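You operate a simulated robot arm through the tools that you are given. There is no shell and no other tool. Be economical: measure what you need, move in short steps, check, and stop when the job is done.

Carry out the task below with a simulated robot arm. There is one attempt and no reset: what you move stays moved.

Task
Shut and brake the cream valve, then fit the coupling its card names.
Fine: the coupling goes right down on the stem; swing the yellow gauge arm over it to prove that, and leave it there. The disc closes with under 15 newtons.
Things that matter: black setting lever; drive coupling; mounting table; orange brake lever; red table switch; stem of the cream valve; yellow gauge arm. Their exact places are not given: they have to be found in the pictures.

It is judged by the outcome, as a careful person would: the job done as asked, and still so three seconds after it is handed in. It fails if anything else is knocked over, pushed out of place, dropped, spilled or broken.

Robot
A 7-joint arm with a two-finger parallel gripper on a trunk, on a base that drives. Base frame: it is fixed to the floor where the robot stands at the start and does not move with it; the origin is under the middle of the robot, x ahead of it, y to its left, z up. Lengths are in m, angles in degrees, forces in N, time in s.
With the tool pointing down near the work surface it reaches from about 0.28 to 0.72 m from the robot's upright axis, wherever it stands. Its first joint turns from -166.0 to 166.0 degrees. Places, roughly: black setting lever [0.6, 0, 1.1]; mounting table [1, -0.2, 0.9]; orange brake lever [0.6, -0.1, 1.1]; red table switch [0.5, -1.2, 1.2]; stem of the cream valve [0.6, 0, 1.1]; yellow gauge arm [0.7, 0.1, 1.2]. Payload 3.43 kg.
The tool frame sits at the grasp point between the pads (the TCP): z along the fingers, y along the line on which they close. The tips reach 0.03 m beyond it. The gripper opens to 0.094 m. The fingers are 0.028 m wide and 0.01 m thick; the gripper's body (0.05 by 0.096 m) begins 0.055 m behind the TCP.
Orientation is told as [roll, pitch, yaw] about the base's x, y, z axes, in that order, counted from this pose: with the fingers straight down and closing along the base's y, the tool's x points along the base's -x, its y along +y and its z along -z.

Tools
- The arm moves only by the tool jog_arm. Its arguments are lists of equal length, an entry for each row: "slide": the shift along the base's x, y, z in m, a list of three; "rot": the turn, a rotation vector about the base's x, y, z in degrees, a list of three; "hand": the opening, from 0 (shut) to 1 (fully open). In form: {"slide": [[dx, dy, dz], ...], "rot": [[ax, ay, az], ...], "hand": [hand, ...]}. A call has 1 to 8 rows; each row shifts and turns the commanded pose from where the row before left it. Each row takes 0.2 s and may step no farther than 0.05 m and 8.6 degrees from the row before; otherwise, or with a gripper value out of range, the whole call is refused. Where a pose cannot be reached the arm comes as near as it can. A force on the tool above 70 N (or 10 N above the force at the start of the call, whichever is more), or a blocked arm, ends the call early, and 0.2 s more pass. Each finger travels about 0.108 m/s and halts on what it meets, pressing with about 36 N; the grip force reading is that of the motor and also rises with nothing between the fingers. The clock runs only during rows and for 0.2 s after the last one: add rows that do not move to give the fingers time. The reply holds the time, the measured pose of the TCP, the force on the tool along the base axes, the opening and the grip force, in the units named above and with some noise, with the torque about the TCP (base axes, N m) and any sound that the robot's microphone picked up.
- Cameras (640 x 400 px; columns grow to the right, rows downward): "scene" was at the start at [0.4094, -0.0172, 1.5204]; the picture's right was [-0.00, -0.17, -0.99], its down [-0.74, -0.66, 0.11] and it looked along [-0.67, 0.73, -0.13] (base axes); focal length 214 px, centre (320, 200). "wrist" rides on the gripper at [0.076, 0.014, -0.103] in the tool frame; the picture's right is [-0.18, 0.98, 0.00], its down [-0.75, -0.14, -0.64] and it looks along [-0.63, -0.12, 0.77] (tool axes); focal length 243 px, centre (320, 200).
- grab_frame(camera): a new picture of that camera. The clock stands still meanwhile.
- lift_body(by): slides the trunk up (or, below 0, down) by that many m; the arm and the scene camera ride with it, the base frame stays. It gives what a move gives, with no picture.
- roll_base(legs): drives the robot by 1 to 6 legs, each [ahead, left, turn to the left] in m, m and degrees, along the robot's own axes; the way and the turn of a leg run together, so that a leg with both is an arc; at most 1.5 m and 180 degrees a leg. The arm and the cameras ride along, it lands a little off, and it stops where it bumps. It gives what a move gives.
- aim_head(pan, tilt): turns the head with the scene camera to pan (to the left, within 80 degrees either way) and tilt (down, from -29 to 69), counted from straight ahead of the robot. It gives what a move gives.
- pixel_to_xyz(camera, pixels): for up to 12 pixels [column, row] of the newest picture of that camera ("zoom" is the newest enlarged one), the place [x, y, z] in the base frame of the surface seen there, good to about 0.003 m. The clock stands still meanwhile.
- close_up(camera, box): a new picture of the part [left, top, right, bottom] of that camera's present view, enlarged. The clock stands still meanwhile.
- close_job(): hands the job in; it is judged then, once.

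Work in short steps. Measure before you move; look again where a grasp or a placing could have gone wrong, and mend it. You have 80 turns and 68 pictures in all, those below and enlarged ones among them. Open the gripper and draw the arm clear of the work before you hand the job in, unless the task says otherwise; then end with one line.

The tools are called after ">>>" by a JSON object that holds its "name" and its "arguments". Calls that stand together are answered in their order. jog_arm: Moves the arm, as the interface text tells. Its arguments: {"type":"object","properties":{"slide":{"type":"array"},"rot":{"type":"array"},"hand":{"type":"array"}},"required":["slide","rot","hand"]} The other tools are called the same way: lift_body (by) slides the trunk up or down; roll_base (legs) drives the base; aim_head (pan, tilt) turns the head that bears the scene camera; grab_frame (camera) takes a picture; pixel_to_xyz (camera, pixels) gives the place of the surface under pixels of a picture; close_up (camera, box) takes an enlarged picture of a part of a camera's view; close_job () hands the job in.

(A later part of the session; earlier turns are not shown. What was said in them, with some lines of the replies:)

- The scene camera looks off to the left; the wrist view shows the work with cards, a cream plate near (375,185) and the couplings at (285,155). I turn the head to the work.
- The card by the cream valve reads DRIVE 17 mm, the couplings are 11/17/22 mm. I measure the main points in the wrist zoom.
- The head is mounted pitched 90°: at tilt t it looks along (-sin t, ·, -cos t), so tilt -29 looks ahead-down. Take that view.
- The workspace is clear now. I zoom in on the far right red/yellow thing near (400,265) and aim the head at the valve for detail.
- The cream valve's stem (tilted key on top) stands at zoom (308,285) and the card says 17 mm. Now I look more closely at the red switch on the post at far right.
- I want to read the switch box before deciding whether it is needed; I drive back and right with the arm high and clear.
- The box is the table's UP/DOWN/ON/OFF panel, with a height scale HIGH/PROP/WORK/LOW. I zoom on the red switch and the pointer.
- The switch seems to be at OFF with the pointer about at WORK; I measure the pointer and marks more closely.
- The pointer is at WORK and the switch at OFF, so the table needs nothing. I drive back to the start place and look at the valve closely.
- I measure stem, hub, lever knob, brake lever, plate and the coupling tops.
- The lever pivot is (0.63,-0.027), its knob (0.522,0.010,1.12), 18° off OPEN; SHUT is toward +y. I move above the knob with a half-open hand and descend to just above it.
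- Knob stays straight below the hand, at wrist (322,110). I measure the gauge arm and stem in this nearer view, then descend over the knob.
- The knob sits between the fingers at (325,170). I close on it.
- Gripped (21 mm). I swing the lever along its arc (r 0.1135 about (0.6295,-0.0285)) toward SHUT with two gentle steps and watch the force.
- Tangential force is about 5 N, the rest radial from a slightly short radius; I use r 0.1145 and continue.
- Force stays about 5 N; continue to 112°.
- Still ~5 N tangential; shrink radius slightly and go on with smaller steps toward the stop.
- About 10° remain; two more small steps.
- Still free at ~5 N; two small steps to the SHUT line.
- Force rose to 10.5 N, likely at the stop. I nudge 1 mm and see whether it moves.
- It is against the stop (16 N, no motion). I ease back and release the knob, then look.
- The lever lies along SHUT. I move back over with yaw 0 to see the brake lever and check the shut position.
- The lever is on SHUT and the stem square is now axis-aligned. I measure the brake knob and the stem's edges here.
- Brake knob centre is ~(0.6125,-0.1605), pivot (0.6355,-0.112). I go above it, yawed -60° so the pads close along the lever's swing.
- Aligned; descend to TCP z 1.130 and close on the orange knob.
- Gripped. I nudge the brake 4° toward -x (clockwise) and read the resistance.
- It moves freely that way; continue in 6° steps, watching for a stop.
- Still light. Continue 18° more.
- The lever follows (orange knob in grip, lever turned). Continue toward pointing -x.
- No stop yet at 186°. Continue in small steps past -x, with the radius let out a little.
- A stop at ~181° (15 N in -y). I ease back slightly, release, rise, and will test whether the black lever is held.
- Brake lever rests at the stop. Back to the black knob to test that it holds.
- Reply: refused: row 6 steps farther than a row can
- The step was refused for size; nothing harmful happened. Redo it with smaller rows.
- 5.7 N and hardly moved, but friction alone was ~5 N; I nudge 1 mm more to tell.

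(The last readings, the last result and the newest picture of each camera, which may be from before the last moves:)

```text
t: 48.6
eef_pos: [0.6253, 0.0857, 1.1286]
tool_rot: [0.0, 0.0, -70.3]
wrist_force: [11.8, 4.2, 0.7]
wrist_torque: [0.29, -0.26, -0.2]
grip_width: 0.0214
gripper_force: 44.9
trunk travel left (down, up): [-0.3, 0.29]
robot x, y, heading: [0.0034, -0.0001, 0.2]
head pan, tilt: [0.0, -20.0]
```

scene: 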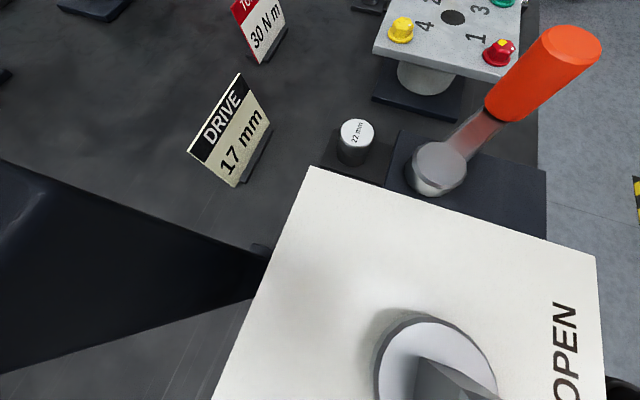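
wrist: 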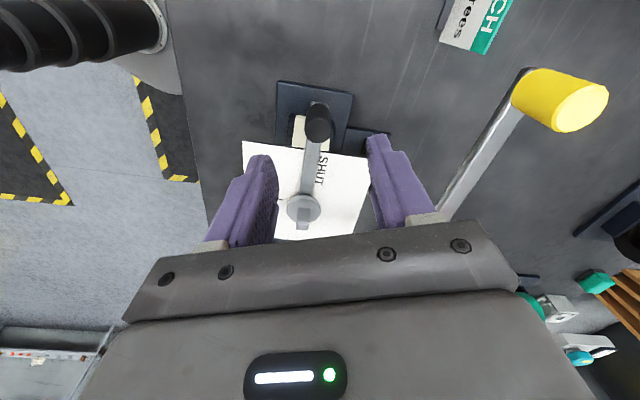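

11.8 N without yielding, versus 5 N when free: the brake holds. I return, release, rise and move toward the couplings.

>>> {"name": "jog_arm", "arguments": {"slide": [[0.003, 0, 0], [0, 0, 0], [0, 0, 0], [0, 0, 0], [0, 0, 0.045], [0, 0, 0.045], [-0.02, -0.02, 0.035]], "rot": [[0, 0, 0], [0, 0, 0], [0, 0, 0], [0, 0, 0], [0, 0, 0], [0, 0, 0], [0, 0, 8]], "hand": [0.12, 0.35, 0.5, 0.6, 0.6, 0.6, 0.6]}}

>>> {"name": "jog_arm", "arguments": {"slide": [[-0.013, -0.0362, 0.005], [-0.013, -0.0362, 0.005], [-0.013, -0.0362, 0.005], [-0.013, -0.0362, 0.005], [-0.013, -0.0362, 0.005], [-0.013, -0.0362, 0.005], [0, -0.038, 0], [0, -0.035, 0]], "rot": [[0, 0, 8.5], [0, 0, 8.5], [0, 0, 8.5], [0, 0, 8.5], [0, 0, 8.5], [0, 0, 8.5], [0, 0, 8.5], [0, 0, 2.8]], "hand": [0.6, 0.6, 0.6, 0.6, 0.6, 0.6, 0.6, 0.6]}}

>>> {"name": "grab_frame", "arguments": {"camera": "scene"}}

>>> {"name": "grab_frame", "arguments": {"camera": "wrist"}}

```text
t: 50.2
eef_pos: [0.6061, 0.0648, 1.2557]
tool_rot: [0.1, 0.0, -62.3]
wrist_force: [-0.3, -0.1, 0.8]
wrist_torque: [-0.01, -0.01, -0.01]
grip_width: 0.0563
gripper_force: 0.1
trunk travel left (down, up): [-0.3, 0.29]
robot x, y, heading: [0.0032, -0.0008, 0.1]
head pan, tilt: [0.0, -20.0]
```

```text
t: 52.0
eef_pos: [0.5283, -0.2262, 1.285]
tool_rot: [-0.1, 0.1, 0.0]
wrist_force: [-0.5, -0.6, -0.3]
wrist_torque: [0.0, 0.01, 0.01]
grip_width: 0.0563
gripper_force: 0.0
trunk travel left (down, up): [-0.3, 0.29]
robot x, y, heading: [-0.0009, 0.0027, 0.3]
head pan, tilt: [0.0, -20.0]
```

```text
38 pictures are left
```

scene: 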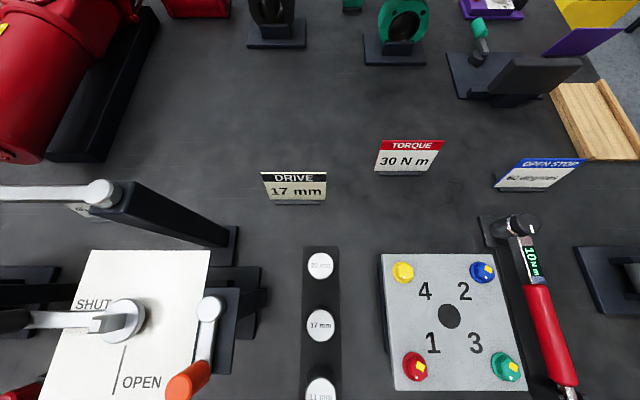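

```text
37 pictures are left
```

wrist: 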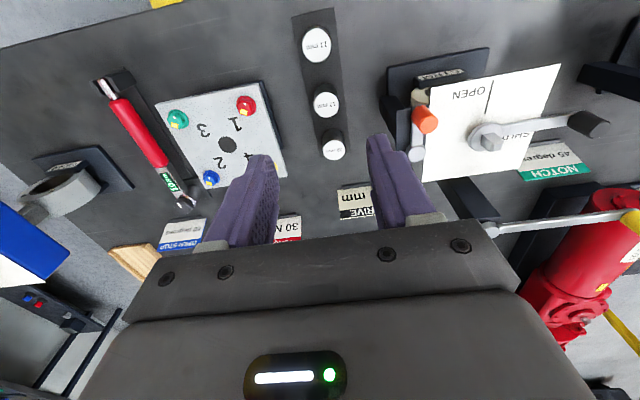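

Brake and black lever stay put. I zoom on the 17 mm coupling at scene (320,325) to measure it.

>>> {"name": "close_up", "arguments": {"camera": "scene", "box": [270, 290, 370, 360]}}

>>> {"name": "pixel_to_xyz", "arguments": {"camera": "zoom", "pixels": [[320, 225], [230, 225], [245, 225], [400, 225], [320, 140], [320, 310], [320, 330], [320, 120], [150, 225]]}}

```text
5.71 times, centred on (320, 325) of scene
```

zoom: 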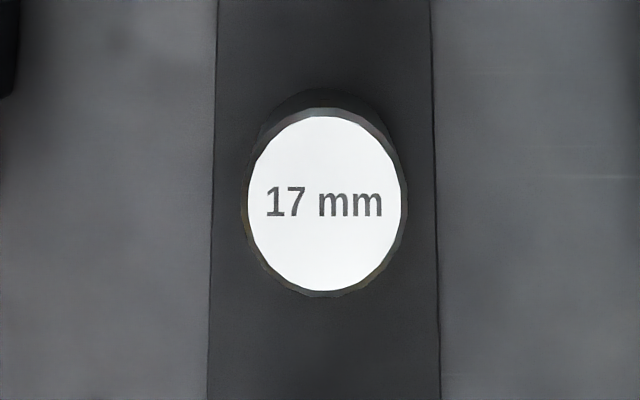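

```text
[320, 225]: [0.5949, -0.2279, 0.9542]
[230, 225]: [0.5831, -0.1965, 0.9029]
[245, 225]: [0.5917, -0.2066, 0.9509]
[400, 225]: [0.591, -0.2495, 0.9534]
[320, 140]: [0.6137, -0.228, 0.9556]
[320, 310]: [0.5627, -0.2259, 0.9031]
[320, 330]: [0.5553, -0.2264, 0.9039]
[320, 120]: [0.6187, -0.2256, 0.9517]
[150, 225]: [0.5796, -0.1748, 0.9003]
```

Coupling is ~43 mm across, centre (0.599,-0.228), top 0.954, base 0.903. I open the hand and come above it.

>>> {"name": "jog_arm", "arguments": {"slide": [[0.0235, -0.0007, -0.035], [0.0235, -0.0007, -0.035], [0.0235, -0.0007, -0.04], [0, 0, -0.045], [0, 0, -0.045], [0, 0, -0.045], [0, 0, 0]], "rot": [[0, 0, 0], [0, 0, 0], [0, 0, 0], [0, 0, 0], [0, 0, 0], [0, 0, 0], [0, 0, 0]], "hand": [1, 1, 1, 1, 1, 1, 1]}}

>>> {"name": "grab_frame", "arguments": {"camera": "wrist"}}

```text
t: 53.6
eef_pos: [0.5994, -0.2255, 1.0396]
tool_rot: [0.0, -0.1, 0.0]
wrist_force: [-0.2, 0.6, 0.7]
wrist_torque: [0.0, 0.0, 0.02]
grip_width: 0.0941
gripper_force: 0.0
trunk travel left (down, up): [-0.3, 0.29]
robot x, y, heading: [0.0011, -0.0011, -0.0]
head pan, tilt: [0.0, -20.0]
```

```text
35 pictures are left
```

wrist: 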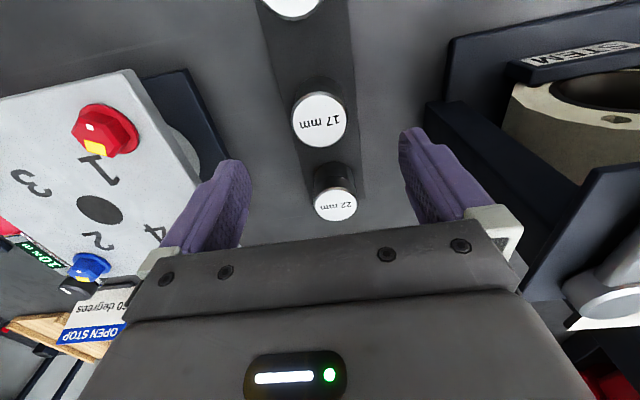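

Coupling centred at (320,120). Descend to TCP z 0.953 and close.

>>> {"name": "jog_arm", "arguments": {"slide": [[0, -0.0015, -0.03], [0, 0, -0.03], [0, 0, -0.027], [0, 0, 0], [0, 0, 0], [0, 0, 0], [0, 0, 0]], "rot": [[0, 0, 0], [0, 0, 0], [0, 0, 0], [0, 0, 0], [0, 0, 0], [0, 0, 0], [0, 0, 0]], "hand": [1, 1, 1, 1, 0.7, 0.45, 0.35]}}

>>> {"name": "grab_frame", "arguments": {"camera": "wrist"}}

```text
t: 55.2
eef_pos: [0.6008, -0.2278, 0.9527]
tool_rot: [0.0, 0.0, 0.0]
wrist_force: [0.1, 3.8, 1.1]
wrist_torque: [0.12, -0.06, 0.0]
grip_width: 0.0462
gripper_force: 35.6
trunk travel left (down, up): [-0.3, 0.29]
robot x, y, heading: [-0.0002, -0.0012, -0.2]
head pan, tilt: [0.0, -20.0]
```

```text
34 pictures are left
```

wrist: 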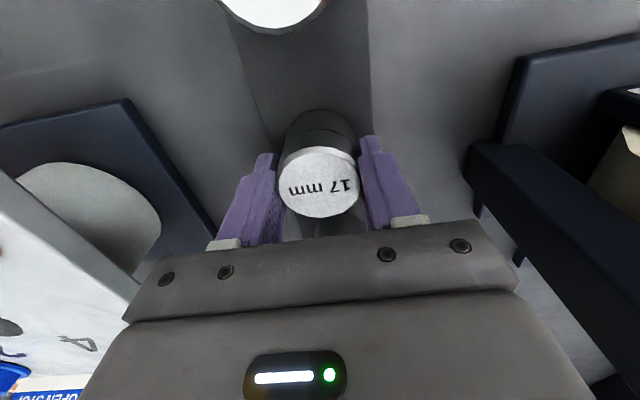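

Gripped at 46 mm. I lift it straight up.

>>> {"name": "jog_arm", "arguments": {"slide": [[0, 0, 0.005], [0, 0, 0.02], [0, 0, 0.045], [0, 0, 0.045], [0, 0, 0.045], [0, 0, 0.045], [0, 0, 0.045], [0, 0, 0]], "rot": [[0, 0, 0], [0, 0, 0], [0, 0, 0], [0, 0, 0], [0, 0, 0], [0, 0, 0], [0, 0, 0], [0, 0, 0]], "hand": [0.35, 0.35, 0.35, 0.35, 0.35, 0.35, 0.35, 0.35]}}

>>> {"name": "close_up", "arguments": {"camera": "wrist", "box": [220, 80, 420, 240]}}

>>> {"name": "grab_frame", "arguments": {"camera": "scene"}}

```text
t: 57.0
eef_pos: [0.6015, -0.2288, 1.2023]
tool_rot: [0.0, 0.0, 0.1]
wrist_force: [0.4, 0.3, -5.3]
wrist_torque: [-0.03, 0.01, 0.04]
grip_width: 0.046
gripper_force: 35.9
trunk travel left (down, up): [-0.3, 0.29]
robot x, y, heading: [-0.0004, 0.0035, 0.1]
head pan, tilt: [0.0, -20.0]
```

```text
2.50 times, centred on (320, 160) of wrist
```

zoom: 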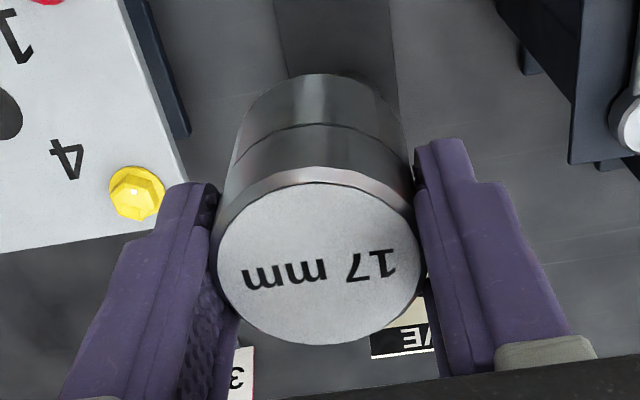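

```text
32 pictures are left
```

scene: 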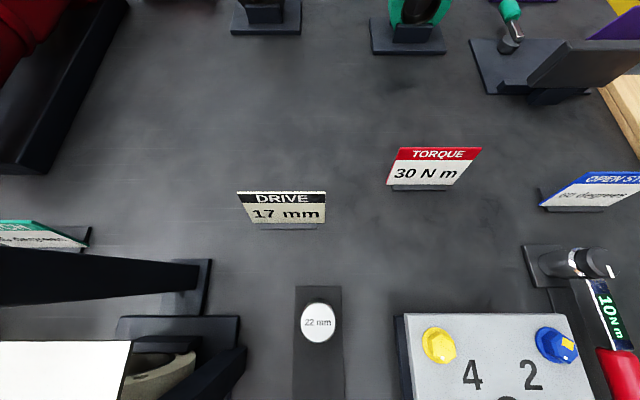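

Lifted (5 N). I measure the disc's centre in the grip.

>>> {"name": "pixel_to_xyz", "arguments": {"camera": "zoom", "pixels": [[318, 262], [225, 262], [412, 255], [318, 188], [318, 338], [240, 285], [400, 250]]}}

```text
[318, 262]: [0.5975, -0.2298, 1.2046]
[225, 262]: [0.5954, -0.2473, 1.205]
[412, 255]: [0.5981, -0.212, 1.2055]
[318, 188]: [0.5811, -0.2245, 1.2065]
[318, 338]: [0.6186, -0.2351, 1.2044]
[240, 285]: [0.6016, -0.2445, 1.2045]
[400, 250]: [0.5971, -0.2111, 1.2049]
```

Coupling centre ≈ TCP +(-0.001,-0.0005), top 1.205, bottom ~1.154. I move to y≈-0.028 short of the stem and look straight down at the square.

>>> {"name": "jog_arm", "arguments": {"slide": [[0, 0, 0.04], [-0.018, 0.04, 0], [-0.018, 0.04, 0], [-0.018, 0.04, 0], [-0.018, 0.04, 0], [0, 0.041, 0], [0, 0, 0]], "rot": [[0, 0, 0], [0, 0, 0], [0, 0, 0], [0, 0, 0], [0, 0, 0], [0, 0, 0], [0, 0, 0]], "hand": [0.35, 0.35, 0.35, 0.35, 0.35, 0.35, 0.35]}}

>>> {"name": "aim_head", "arguments": {"pan": 0, "tilt": 5}}

>>> {"name": "grab_frame", "arguments": {"camera": "scene"}}

```text
t: 58.6
eef_pos: [0.5278, -0.0282, 1.2422]
tool_rot: [0.1, 0.0, -0.1]
wrist_force: [-0.2, -0.7, -2.8]
wrist_torque: [0.0, 0.03, 0.03]
grip_width: 0.046
gripper_force: 36.1
trunk travel left (down, up): [-0.3, 0.29]
robot x, y, heading: [0.0026, 0.0013, 0.2]
head pan, tilt: [0.0, -20.0]
```

```text
t: 59.5
eef_pos: [0.528, -0.0281, 1.2431]
tool_rot: [0.1, -0.1, 0.0]
wrist_force: [-0.3, 0.2, -3.7]
wrist_torque: [-0.03, -0.01, 0.02]
grip_width: 0.0462
gripper_force: 35.7
trunk travel left (down, up): [-0.3, 0.29]
robot x, y, heading: [-0.0009, -0.0001, 0.1]
head pan, tilt: [0.0, 5.0]
```

```text
31 pictures are left
```

scene: 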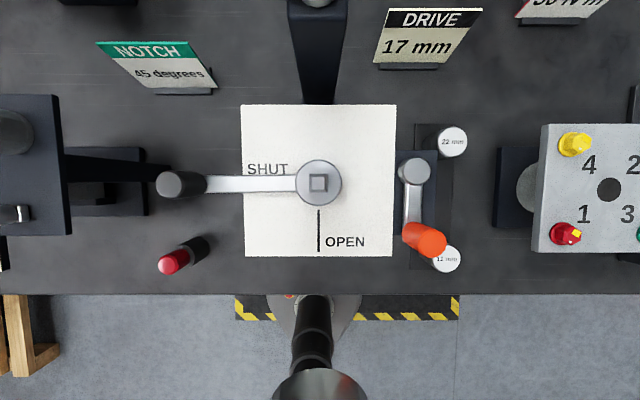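

Perfect top view: the square at (318,183) is aligned. I zoom to measure its edges.

>>> {"name": "close_up", "arguments": {"camera": "scene", "box": [280, 150, 360, 210]}}

>>> {"name": "pixel_to_xyz", "arguments": {"camera": "zoom", "pixels": [[310, 265], [255, 265], [365, 265], [310, 210], [310, 320], [310, 180], [310, 350], [230, 265], [395, 265]]}}

```text
6.67 times, centred on (320, 180) of scene
```

zoom: 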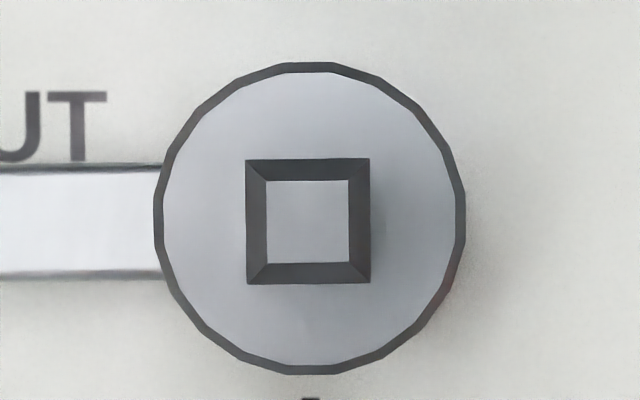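

```text
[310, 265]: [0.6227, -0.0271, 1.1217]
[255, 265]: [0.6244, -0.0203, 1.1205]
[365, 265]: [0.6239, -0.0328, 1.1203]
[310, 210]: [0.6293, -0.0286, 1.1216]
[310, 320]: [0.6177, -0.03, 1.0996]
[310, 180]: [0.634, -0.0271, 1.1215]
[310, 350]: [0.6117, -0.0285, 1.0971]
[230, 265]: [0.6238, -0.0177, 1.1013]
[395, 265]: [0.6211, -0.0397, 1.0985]
```

Square centre ≈ (0.629,-0.0278), chamfered, aligned within 1°. I move above it, then descend to just above contact.

>>> {"name": "jog_arm", "arguments": {"slide": [[0.034, 0.0003, 0], [0.034, 0.0003, 0], [0.0338, 0.0002, 0], [0, 0, -0.03], [0, 0, -0.03], [0, 0, 0]], "rot": [[0, 0, 0], [0, 0, 0], [0, 0, 0], [0, 0, 0], [0, 0, 0], [0, 0, 0]], "hand": [0.35, 0.35, 0.35, 0.35, 0.35, 0.35]}}

>>> {"name": "grab_frame", "arguments": {"camera": "wrist"}}

```text
t: 60.9
eef_pos: [0.6303, -0.027, 1.1822]
tool_rot: [0.0, -0.1, 0.0]
wrist_force: [-0.8, 1.6, -3.9]
wrist_torque: [0.0, -0.05, -0.03]
grip_width: 0.0459
gripper_force: 36.2
trunk travel left (down, up): [-0.3, 0.29]
robot x, y, heading: [0.0001, -0.0026, -0.1]
head pan, tilt: [0.0, 5.0]
```

```text
29 pictures are left
```

wrist: 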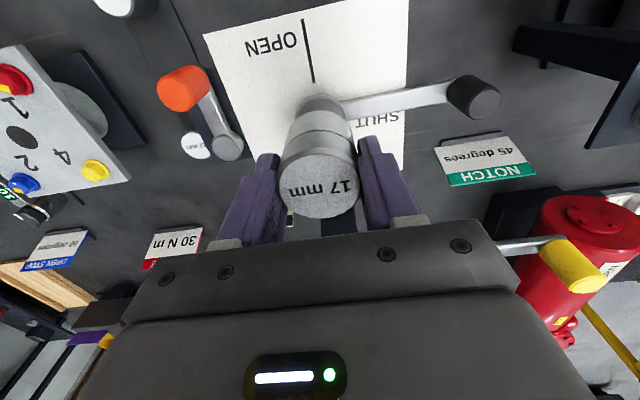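

Coupling is right over the hub. Descend slowly onto the stem.

>>> {"name": "jog_arm", "arguments": {"slide": [[0, 0, -0.006], [0, 0, -0.005], [0, 0, -0.004]], "rot": [[0, 0, 0], [0, 0, 0], [0, 0, 0]], "hand": [0.35, 0.35, 0.35]}}

```text
t: 61.7
eef_pos: [0.6296, -0.0274, 1.1682]
tool_rot: [0.1, 0.0, 0.0]
wrist_force: [1.0, -0.4, -4.3]
wrist_torque: [-0.01, 0.02, 0.01]
grip_width: 0.0462
gripper_force: 35.8
trunk travel left (down, up): [-0.3, 0.29]
robot x, y, heading: [0.0025, -0.0, 0.3]
head pan, tilt: [0.0, 5.0]
```

>>> {"name": "jog_arm", "arguments": {"slide": [[0, 0, -0.003], [0, 0, -0.003]], "rot": [[0, 0, 0], [0, 0, 0]], "hand": [0.35, 0.35]}}

```text
t: 62.3
eef_pos: [0.6298, -0.0282, 1.1607]
tool_rot: [0.0, 0.1, 0.0]
wrist_force: [-0.3, 0.3, -2.8]
wrist_torque: [-0.01, 0.02, 0.0]
grip_width: 0.0461
gripper_force: 36.0
trunk travel left (down, up): [-0.3, 0.29]
robot x, y, heading: [0.0039, 0.0033, -0.1]
head pan, tilt: [0.0, 5.0]
```

Bottom is now below the stem's top with no force: it has entered. Continue down.

>>> {"name": "jog_arm", "arguments": {"slide": [[0, 0, -0.004], [0, 0, -0.004], [0, 0, -0.003]], "rot": [[0, 0, 0], [0, 0, 0], [0, 0, 0]], "hand": [0.35, 0.35, 0.35]}}

```text
t: 63.1
eef_pos: [0.6293, -0.0273, 1.15]
tool_rot: [0.0, 0.1, 0.0]
wrist_force: [0.0, -0.1, -4.0]
wrist_torque: [-0.02, 0.01, -0.03]
grip_width: 0.0462
gripper_force: 35.9
trunk travel left (down, up): [-0.3, 0.29]
robot x, y, heading: [0.0021, -0.0019, -0.3]
head pan, tilt: [0.0, 5.0]
```

No contact yet; continue by small steps until it seats.

>>> {"name": "jog_arm", "arguments": {"slide": [[0, 0, -0.0015], [0, 0, -0.0015], [0, 0, -0.0015]], "rot": [[0, 0, 0], [0, 0, 0], [0, 0, 0]], "hand": [0.35, 0.35, 0.35]}}

```text
t: 63.9
eef_pos: [0.6291, -0.0264, 1.1472]
tool_rot: [0.0, -0.2, 0.0]
wrist_force: [1.6, -0.5, 9.9]
wrist_torque: [0.26, 0.78, 0.03]
grip_width: 0.0456
gripper_force: 35.7
trunk travel left (down, up): [-0.3, 0.29]
robot x, y, heading: [0.0007, 0.0027, 0.1]
head pan, tilt: [0.0, 5.0]
```

Contact at TCP 1.147, exactly the height expected for seating on the hub. I look at the bottom joint before releasing.

>>> {"name": "close_up", "arguments": {"camera": "wrist", "box": [240, 80, 400, 230]}}

>>> {"name": "pixel_to_xyz", "arguments": {"camera": "zoom", "pixels": [[310, 270], [250, 290], [380, 270]]}}

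```text
2.67 times, centred on (320, 155) of wrist
```

zoom: 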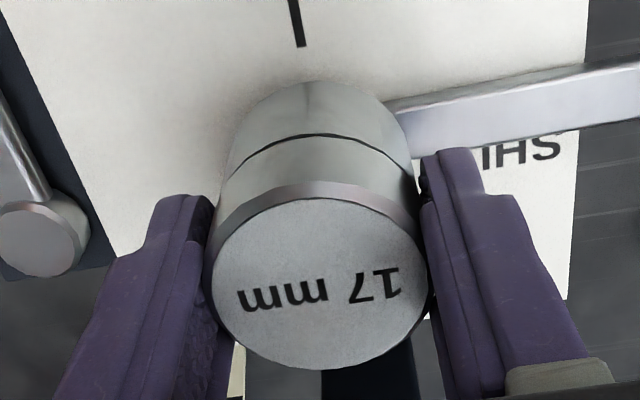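

```text
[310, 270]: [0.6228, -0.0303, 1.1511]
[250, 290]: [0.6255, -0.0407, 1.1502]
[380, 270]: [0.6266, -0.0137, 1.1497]
```

Seated on the hub, top at 1.150. I release and rise straight up.

>>> {"name": "jog_arm", "arguments": {"slide": [[0, 0, 0.001], [0, 0, 0], [0, 0, 0], [0, 0, 0], [0, 0, 0.03], [0, 0, 0.04], [-0.02, 0, 0.04], [-0.03, 0, 0.03]], "rot": [[0, 0, 0], [0, 0, 0], [0, 0, 0], [0, 0, 0], [0, 0, 0], [0, 0, 0], [0, 0, 0], [0, 0, 0]], "hand": [0.35, 0.6, 0.9, 1, 1, 1, 1, 1]}}

>>> {"name": "aim_head", "arguments": {"pan": 0, "tilt": -15}}

>>> {"name": "grab_frame", "arguments": {"camera": "scene"}}

>>> {"name": "grab_frame", "arguments": {"camera": "wrist"}}

```text
t: 65.7
eef_pos: [0.5798, -0.027, 1.2888]
tool_rot: [0.0, 0.1, 0.0]
wrist_force: [0.2, 0.3, -0.1]
wrist_torque: [-0.01, -0.03, 0.02]
grip_width: 0.0942
gripper_force: 0.1
trunk travel left (down, up): [-0.3, 0.29]
robot x, y, heading: [0.0034, 0.0016, -0.1]
head pan, tilt: [0.0, 5.0]
```

```text
t: 66.5
eef_pos: [0.5797, -0.0266, 1.2859]
tool_rot: [0.0, 0.0, 0.0]
wrist_force: [-1.4, 0.0, 0.2]
wrist_torque: [0.0, 0.01, 0.0]
grip_width: 0.0942
gripper_force: 0.1
trunk travel left (down, up): [-0.3, 0.29]
robot x, y, heading: [0.0011, 0.0028, 0.0]
head pan, tilt: [0.0, -15.0]
```

```text
27 pictures are left
```

scene: 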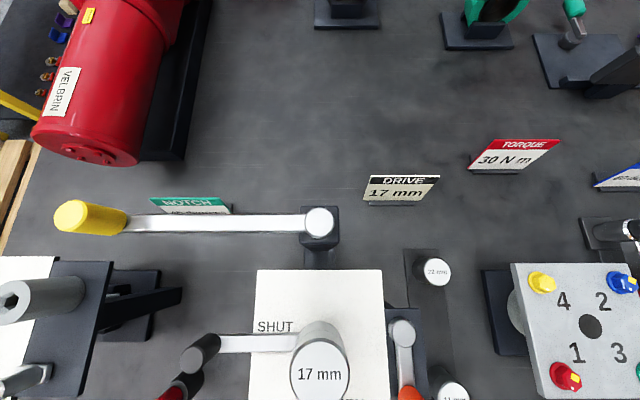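

```text
26 pictures are left
```

wrist: 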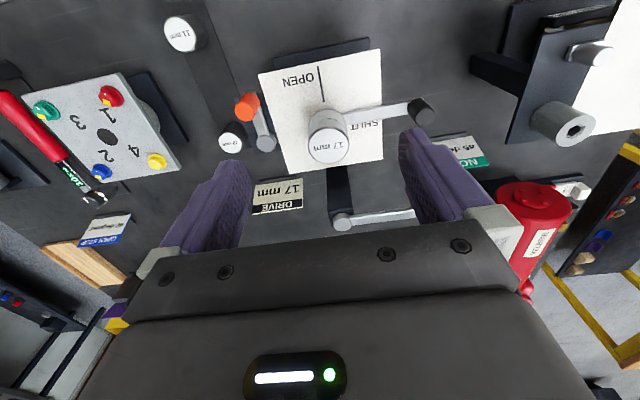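

The coupling stands on the stem. I measure the gauge arm, handle and coupling top.

>>> {"name": "pixel_to_xyz", "arguments": {"camera": "scene", "pixels": [[320, 222], [220, 222], [220, 230], [140, 222], [72, 205], [72, 216], [72, 226], [58, 216], [88, 216], [110, 220], [320, 375], [310, 236]]}}

>>> {"name": "close_up", "arguments": {"camera": "scene", "box": [30, 180, 350, 400]}}

```text
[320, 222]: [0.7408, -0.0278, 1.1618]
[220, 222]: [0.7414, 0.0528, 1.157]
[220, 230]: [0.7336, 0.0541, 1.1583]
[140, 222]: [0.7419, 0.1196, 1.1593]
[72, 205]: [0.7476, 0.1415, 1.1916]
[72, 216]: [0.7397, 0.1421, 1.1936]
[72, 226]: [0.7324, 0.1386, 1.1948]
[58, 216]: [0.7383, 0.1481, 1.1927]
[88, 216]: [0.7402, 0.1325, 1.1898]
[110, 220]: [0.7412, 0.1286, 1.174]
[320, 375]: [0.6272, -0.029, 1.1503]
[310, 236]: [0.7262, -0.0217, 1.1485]
```

```text
1.82 times, centred on (190, 290) of scene
```

zoom: 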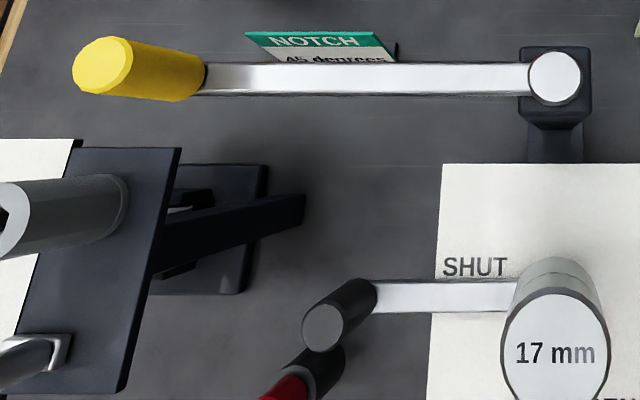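

The handle (0.740,0.1405, z≈1.162–1.193) is 0.753 m off the robot axis, beyond reach, so I drive ahead 0.08 m with the hand high (tips at 1.257, above everything near).

>>> {"name": "roll_base", "arguments": {"legs": [[0.08, 0, 0]]}}

```text
t: 67.6
eef_pos: [0.6625, -0.0282, 1.2851]
tool_rot: [0.0, 0.0, 0.0]
wrist_force: [-0.2, 0.0, 0.4]
wrist_torque: [0.0, 0.03, 0.0]
grip_width: 0.0939
gripper_force: 0.1
trunk travel left (down, up): [-0.3, 0.29]
robot x, y, heading: [0.083, 0.001, 0.2]
head pan, tilt: [0.0, -15.0]
```

Now I move above the yellow handle, yawing -90° so the pads close along its swing.

>>> {"name": "jog_arm", "arguments": {"slide": [[0.0097, 0.0211, 0], [0.0097, 0.0211, 0], [0.0097, 0.0211, 0], [0.0097, 0.0211, 0], [0.0097, 0.0211, 0], [0.0097, 0.0211, 0], [0.0097, 0.0211, 0], [0.0097, 0.021, 0]], "rot": [[0, 0, -8.4], [0, 0, -8.4], [0, 0, -8.4], [0, 0, -8.4], [0, 0, -8.4], [0, 0, -8.4], [0, 0, -8.4], [0, 0, -8.4]], "hand": [0.7, 0.7, 0.7, 0.7, 0.7, 0.7, 0.7, 0.7]}}

>>> {"name": "jog_arm", "arguments": {"slide": [[0, 0, -0.005], [0, 0, -0.005], [0, 0, -0.005], [0, 0, 0]], "rot": [[0, 0, -7.6], [0, 0, -7.6], [0, 0, -7.6], [0, 0, 0]], "hand": [0.7, 0.7, 0.7, 0.7]}}

>>> {"name": "grab_frame", "arguments": {"camera": "wrist"}}

```text
t: 69.4
eef_pos: [0.7378, 0.1423, 1.2867]
tool_rot: [-0.1, 0.0, -67.4]
wrist_force: [0.2, -0.1, 0.1]
wrist_torque: [0.01, 0.03, 0.02]
grip_width: 0.066
gripper_force: 0.1
trunk travel left (down, up): [-0.3, 0.29]
robot x, y, heading: [0.083, 0.0015, 0.1]
head pan, tilt: [0.0, -15.0]
```

```text
t: 70.4
eef_pos: [0.7373, 0.1428, 1.2712]
tool_rot: [0.0, 0.0, -90.0]
wrist_force: [-0.8, 0.7, 0.1]
wrist_torque: [0.01, 0.01, 0.0]
grip_width: 0.0657
gripper_force: 0.1
trunk travel left (down, up): [-0.3, 0.29]
robot x, y, heading: [0.0835, -0.0018, 0.1]
head pan, tilt: [0.0, -15.0]
```

```text
24 pictures are left
```

wrist: 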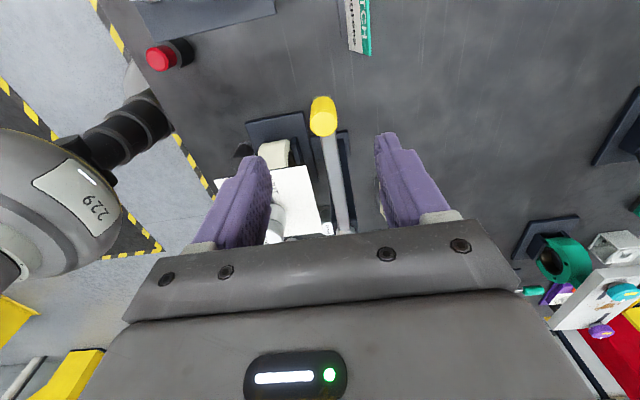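

Centred. Descend to TCP z 1.198 and close.

>>> {"name": "jog_arm", "arguments": {"slide": [[0.0025, -0.002, -0.037], [0, 0, -0.036], [0, 0, 0], [0, 0, 0], [0, 0, 0], [0, 0, 0]], "rot": [[0, 0, 0], [0, 0, 0], [0, 0, 0], [0, 0, 0], [0, 0, 0], [0, 0, 0]], "hand": [0.7, 0.7, 0.7, 0.4, 0.2, 0.12]}}

```text
t: 71.8
eef_pos: [0.741, 0.1411, 1.1977]
tool_rot: [-0.1, 0.0, -90.0]
wrist_force: [-0.9, 0.5, -3.6]
wrist_torque: [-0.06, -1.07, -0.04]
grip_width: 0.0209
gripper_force: 45.2
trunk travel left (down, up): [-0.3, 0.29]
robot x, y, heading: [0.082, -0.0012, -0.1]
head pan, tilt: [0.0, -15.0]
```

Gripped. Swing the arm CCW (from +y toward -x) about (0.741,-0.028), first 10°.

>>> {"name": "jog_arm", "arguments": {"slide": [[-0.0147, -0.0006, 0], [-0.0146, -0.002, 0]], "rot": [[0, 0, 5], [0, 0, 5]], "hand": [0.12, 0.12]}}

```text
t: 72.4
eef_pos: [0.7111, 0.1383, 1.1969]
tool_rot: [0.0, -0.1, -80.0]
wrist_force: [-0.4, -0.1, -7.7]
wrist_torque: [0.15, -0.74, -0.11]
grip_width: 0.0212
gripper_force: 44.9
trunk travel left (down, up): [-0.3, 0.29]
robot x, y, heading: [0.0846, -0.0012, -0.1]
head pan, tilt: [0.0, -15.0]
```

Moves freely. Continue to 140°.

>>> {"name": "jog_arm", "arguments": {"slide": [[-0.0144, -0.0032, 0], [-0.0141, -0.0044, 0], [-0.0136, -0.0056, 0], [-0.0131, -0.0068, 0], [-0.0124, -0.008, 0], [-0.0117, -0.0089, 0], [-0.0109, -0.01, 0], [-0.01, -0.0109, 0]], "rot": [[0, 0, 5], [0, 0, 5], [0, 0, 5], [0, 0, 5], [0, 0, 5], [0, 0, 5], [0, 0, 5], [0, 0, 5]], "hand": [0.12, 0.12, 0.12, 0.12, 0.12, 0.12, 0.12, 0.12]}}

>>> {"name": "grab_frame", "arguments": {"camera": "wrist"}}

```text
t: 74.2
eef_pos: [0.6111, 0.079, 1.1974]
tool_rot: [-0.2, 0.1, -39.9]
wrist_force: [-2.6, 1.9, -15.2]
wrist_torque: [0.98, -0.08, 0.03]
grip_width: 0.0212
gripper_force: 45.0
trunk travel left (down, up): [-0.3, 0.29]
robot x, y, heading: [0.0801, 0.0004, 0.1]
head pan, tilt: [0.0, -15.0]
```

```text
23 pictures are left
```

wrist: 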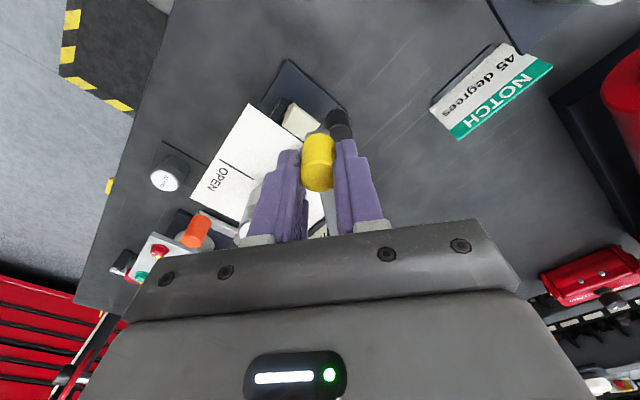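

Vertical pull of 15 N means I am lifting the handle a bit; I lower 1.5 mm while going on to 160°.

>>> {"name": "jog_arm", "arguments": {"slide": [[-0.0089, -0.0117, -0.0008], [-0.008, -0.0124, -0.0007], [-0.0068, -0.0131, 0], [-0.0056, -0.0136, 0]], "rot": [[0, 0, 5], [0, 0, 5], [0, 0, 5], [0, 0, 5]], "hand": [0.12, 0.12, 0.12, 0.12]}}

```text
t: 75.2
eef_pos: [0.582, 0.0271, 1.1977]
tool_rot: [0.1, -0.1, -19.9]
wrist_force: [4.8, -1.3, 5.0]
wrist_torque: [-0.35, 0.2, 0.04]
grip_width: 0.0215
gripper_force: 44.8
trunk travel left (down, up): [-0.3, 0.29]
robot x, y, heading: [0.0797, 0.0032, -0.1]
head pan, tilt: [0.0, -15.0]
```

At 161°; now small steps as the bar nears the coupling, watching for a sideways push.

>>> {"name": "jog_arm", "arguments": {"slide": [[-0.0025, -0.0084, 0.0005], [-0.0022, -0.0085, 0]], "rot": [[0, 0, 3], [0, 0, 3]], "hand": [0.12, 0.12]}}

>>> {"name": "jog_arm", "arguments": {"slide": [[-0.0015, -0.0086, 0]], "rot": [[0, 0, 3]], "hand": [0.12]}}

```text
t: 75.8
eef_pos: [0.5778, 0.0115, 1.1986]
tool_rot: [0.0, 0.0, -13.9]
wrist_force: [7.3, -1.4, 8.0]
wrist_torque: [-0.51, -0.44, 0.03]
grip_width: 0.0213
gripper_force: 44.8
trunk travel left (down, up): [-0.3, 0.29]
robot x, y, heading: [0.0786, 0.0003, 0.2]
head pan, tilt: [0.0, -15.0]
```

```text
t: 76.2
eef_pos: [0.5757, 0.0046, 1.1982]
tool_rot: [0.0, 0.0, -11.0]
wrist_force: [8.0, -0.6, 11.0]
wrist_torque: [-0.47, -0.48, 0.1]
grip_width: 0.0212
gripper_force: 45.0
trunk travel left (down, up): [-0.3, 0.29]
robot x, y, heading: [0.0816, -0.0004, 0.1]
head pan, tilt: [0.0, -15.0]
```

No sideways resistance (y ≈ 0). I correct radius and height slightly and go on to 175°.

>>> {"name": "jog_arm", "arguments": {"slide": [[0, -0.0087, 0.0008], [-0.0003, -0.0087, 0.0004]], "rot": [[0, 0, 3], [0, 0, 3]], "hand": [0.12, 0.12]}}

>>> {"name": "grab_frame", "arguments": {"camera": "wrist"}}

```text
t: 76.8
eef_pos: [0.5733, -0.0143, 1.1984]
tool_rot: [0.0, 0.2, -4.8]
wrist_force: [-4.8, 0.8, -9.9]
wrist_torque: [0.64, -0.8, 0.0]
grip_width: 0.0211
gripper_force: 44.7
trunk travel left (down, up): [-0.3, 0.29]
robot x, y, heading: [0.08, 0.0033, 0.0]
head pan, tilt: [0.0, -15.0]
```

```text
22 pictures are left
```

wrist: 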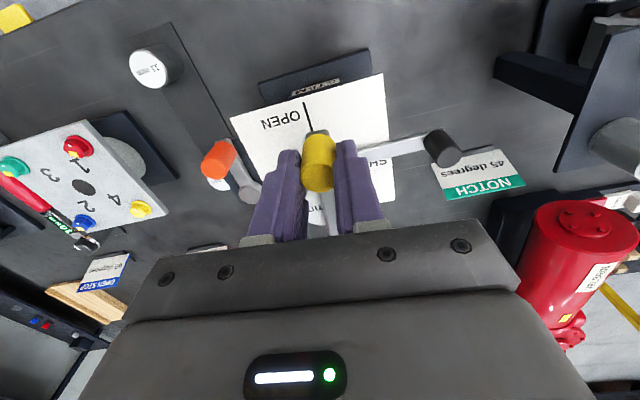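

The arm passed over the coupling without catching. Last 5°, slightly lower.

>>> {"name": "jog_arm", "arguments": {"slide": [[0, -0.007, -0.0008], [0, -0.0065, 0]], "rot": [[0, 0, 2.5], [0, 0, 2.5]], "hand": [0.12, 0.12]}}

```text
t: 77.4
eef_pos: [0.5735, -0.0259, 1.1974]
tool_rot: [0.1, 0.2, -0.1]
wrist_force: [-10.5, 3.5, -7.9]
wrist_torque: [0.56, 0.92, -0.19]
grip_width: 0.021
gripper_force: 45.5
trunk travel left (down, up): [-0.3, 0.29]
robot x, y, heading: [0.0815, 0.0015, -0.0]
head pan, tilt: [0.0, -15.0]
```

The arm points straight over the coupling. Release and rise.

>>> {"name": "jog_arm", "arguments": {"slide": [[-0.0012, 0, -0.0006], [0, 0, 0], [0, 0, 0], [0, 0, 0.035], [0, 0, 0.04], [-0.03, 0, 0.04], [-0.04, 0, 0.02]], "rot": [[0, 0, 0], [0, 0, 0], [0, 0, 0], [0, 0, 0], [0, 0, 0], [0, 0, 0], [0, 0, 0]], "hand": [0.12, 0.35, 0.5, 0.6, 0.6, 0.6, 0.6]}}

>>> {"name": "grab_frame", "arguments": {"camera": "scene"}}

>>> {"name": "grab_frame", "arguments": {"camera": "wrist"}}

```text
t: 79.0
eef_pos: [0.5, -0.0274, 1.3333]
tool_rot: [0.1, 0.0, 0.0]
wrist_force: [-0.2, -0.1, 0.8]
wrist_torque: [-0.02, -0.02, -0.02]
grip_width: 0.0563
gripper_force: 0.0
trunk travel left (down, up): [-0.3, 0.29]
robot x, y, heading: [0.0789, 0.0022, -0.2]
head pan, tilt: [0.0, -15.0]
```

```text
21 pictures are left
```

scene: 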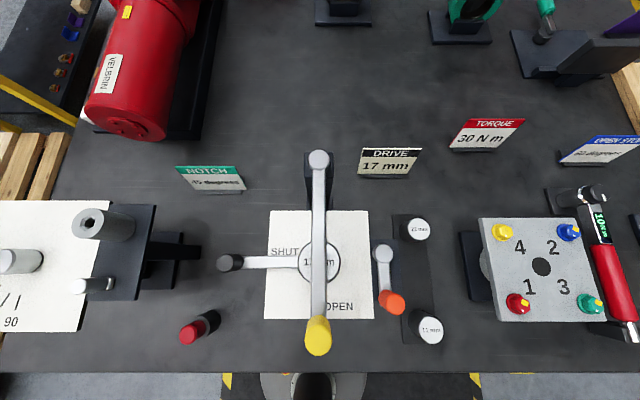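

```text
20 pictures are left
```

wrist: 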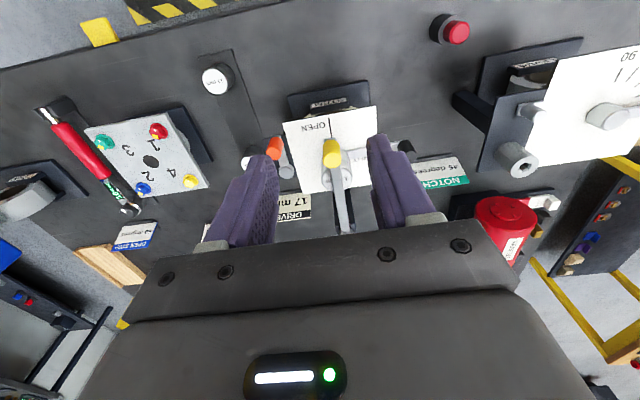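

Gauge arm is over the coupling. I check brake and black lever positions finally.

>>> {"name": "close_up", "arguments": {"camera": "scene", "box": [210, 200, 430, 370]}}

>>> {"name": "pixel_to_xyz", "arguments": {"camera": "zoom", "pixels": [[503, 152], [528, 295], [510, 220], [55, 182], [150, 182], [315, 100], [318, 250], [330, 185], [280, 190]]}}

```text
2.35 times, centred on (320, 285) of scene
```

zoom: 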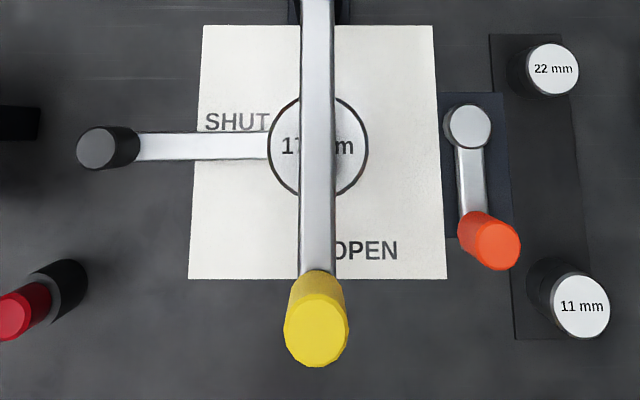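

```text
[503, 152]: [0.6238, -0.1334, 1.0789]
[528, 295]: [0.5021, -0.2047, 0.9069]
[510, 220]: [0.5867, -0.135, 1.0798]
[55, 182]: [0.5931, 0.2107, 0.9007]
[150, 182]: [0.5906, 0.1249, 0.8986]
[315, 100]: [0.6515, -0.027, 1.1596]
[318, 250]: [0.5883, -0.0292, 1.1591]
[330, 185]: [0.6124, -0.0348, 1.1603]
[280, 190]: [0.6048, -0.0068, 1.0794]
```

One more measurement of the brake lever's angle.

>>> {"name": "pixel_to_xyz", "arguments": {"camera": "zoom", "pixels": [[468, 127], [468, 170], [474, 205], [490, 245], [495, 245], [95, 148], [160, 146], [240, 145]]}}

```text
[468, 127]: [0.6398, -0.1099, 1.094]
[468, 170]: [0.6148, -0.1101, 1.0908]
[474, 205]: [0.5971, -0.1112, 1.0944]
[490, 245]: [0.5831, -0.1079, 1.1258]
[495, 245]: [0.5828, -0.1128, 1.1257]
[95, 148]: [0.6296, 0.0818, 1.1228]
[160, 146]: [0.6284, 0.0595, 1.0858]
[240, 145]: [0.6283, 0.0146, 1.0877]
```

The brake lever points exactly along -x at its stop, and the black lever lies along the SHUT line. The coupling is seated with the gauge arm over it, and the arm is clear, so I hand in.

>>> {"name": "close_job", "arguments": {}}

```text
The job is handed in.
```

The cream valve is shut and braked, and the 17 mm coupling is fully down on the stem with the yellow gauge arm left over it. The disc closed at about 5 N, though I briefly pushed to about 16 N against the end stop while checking it was fully shut.
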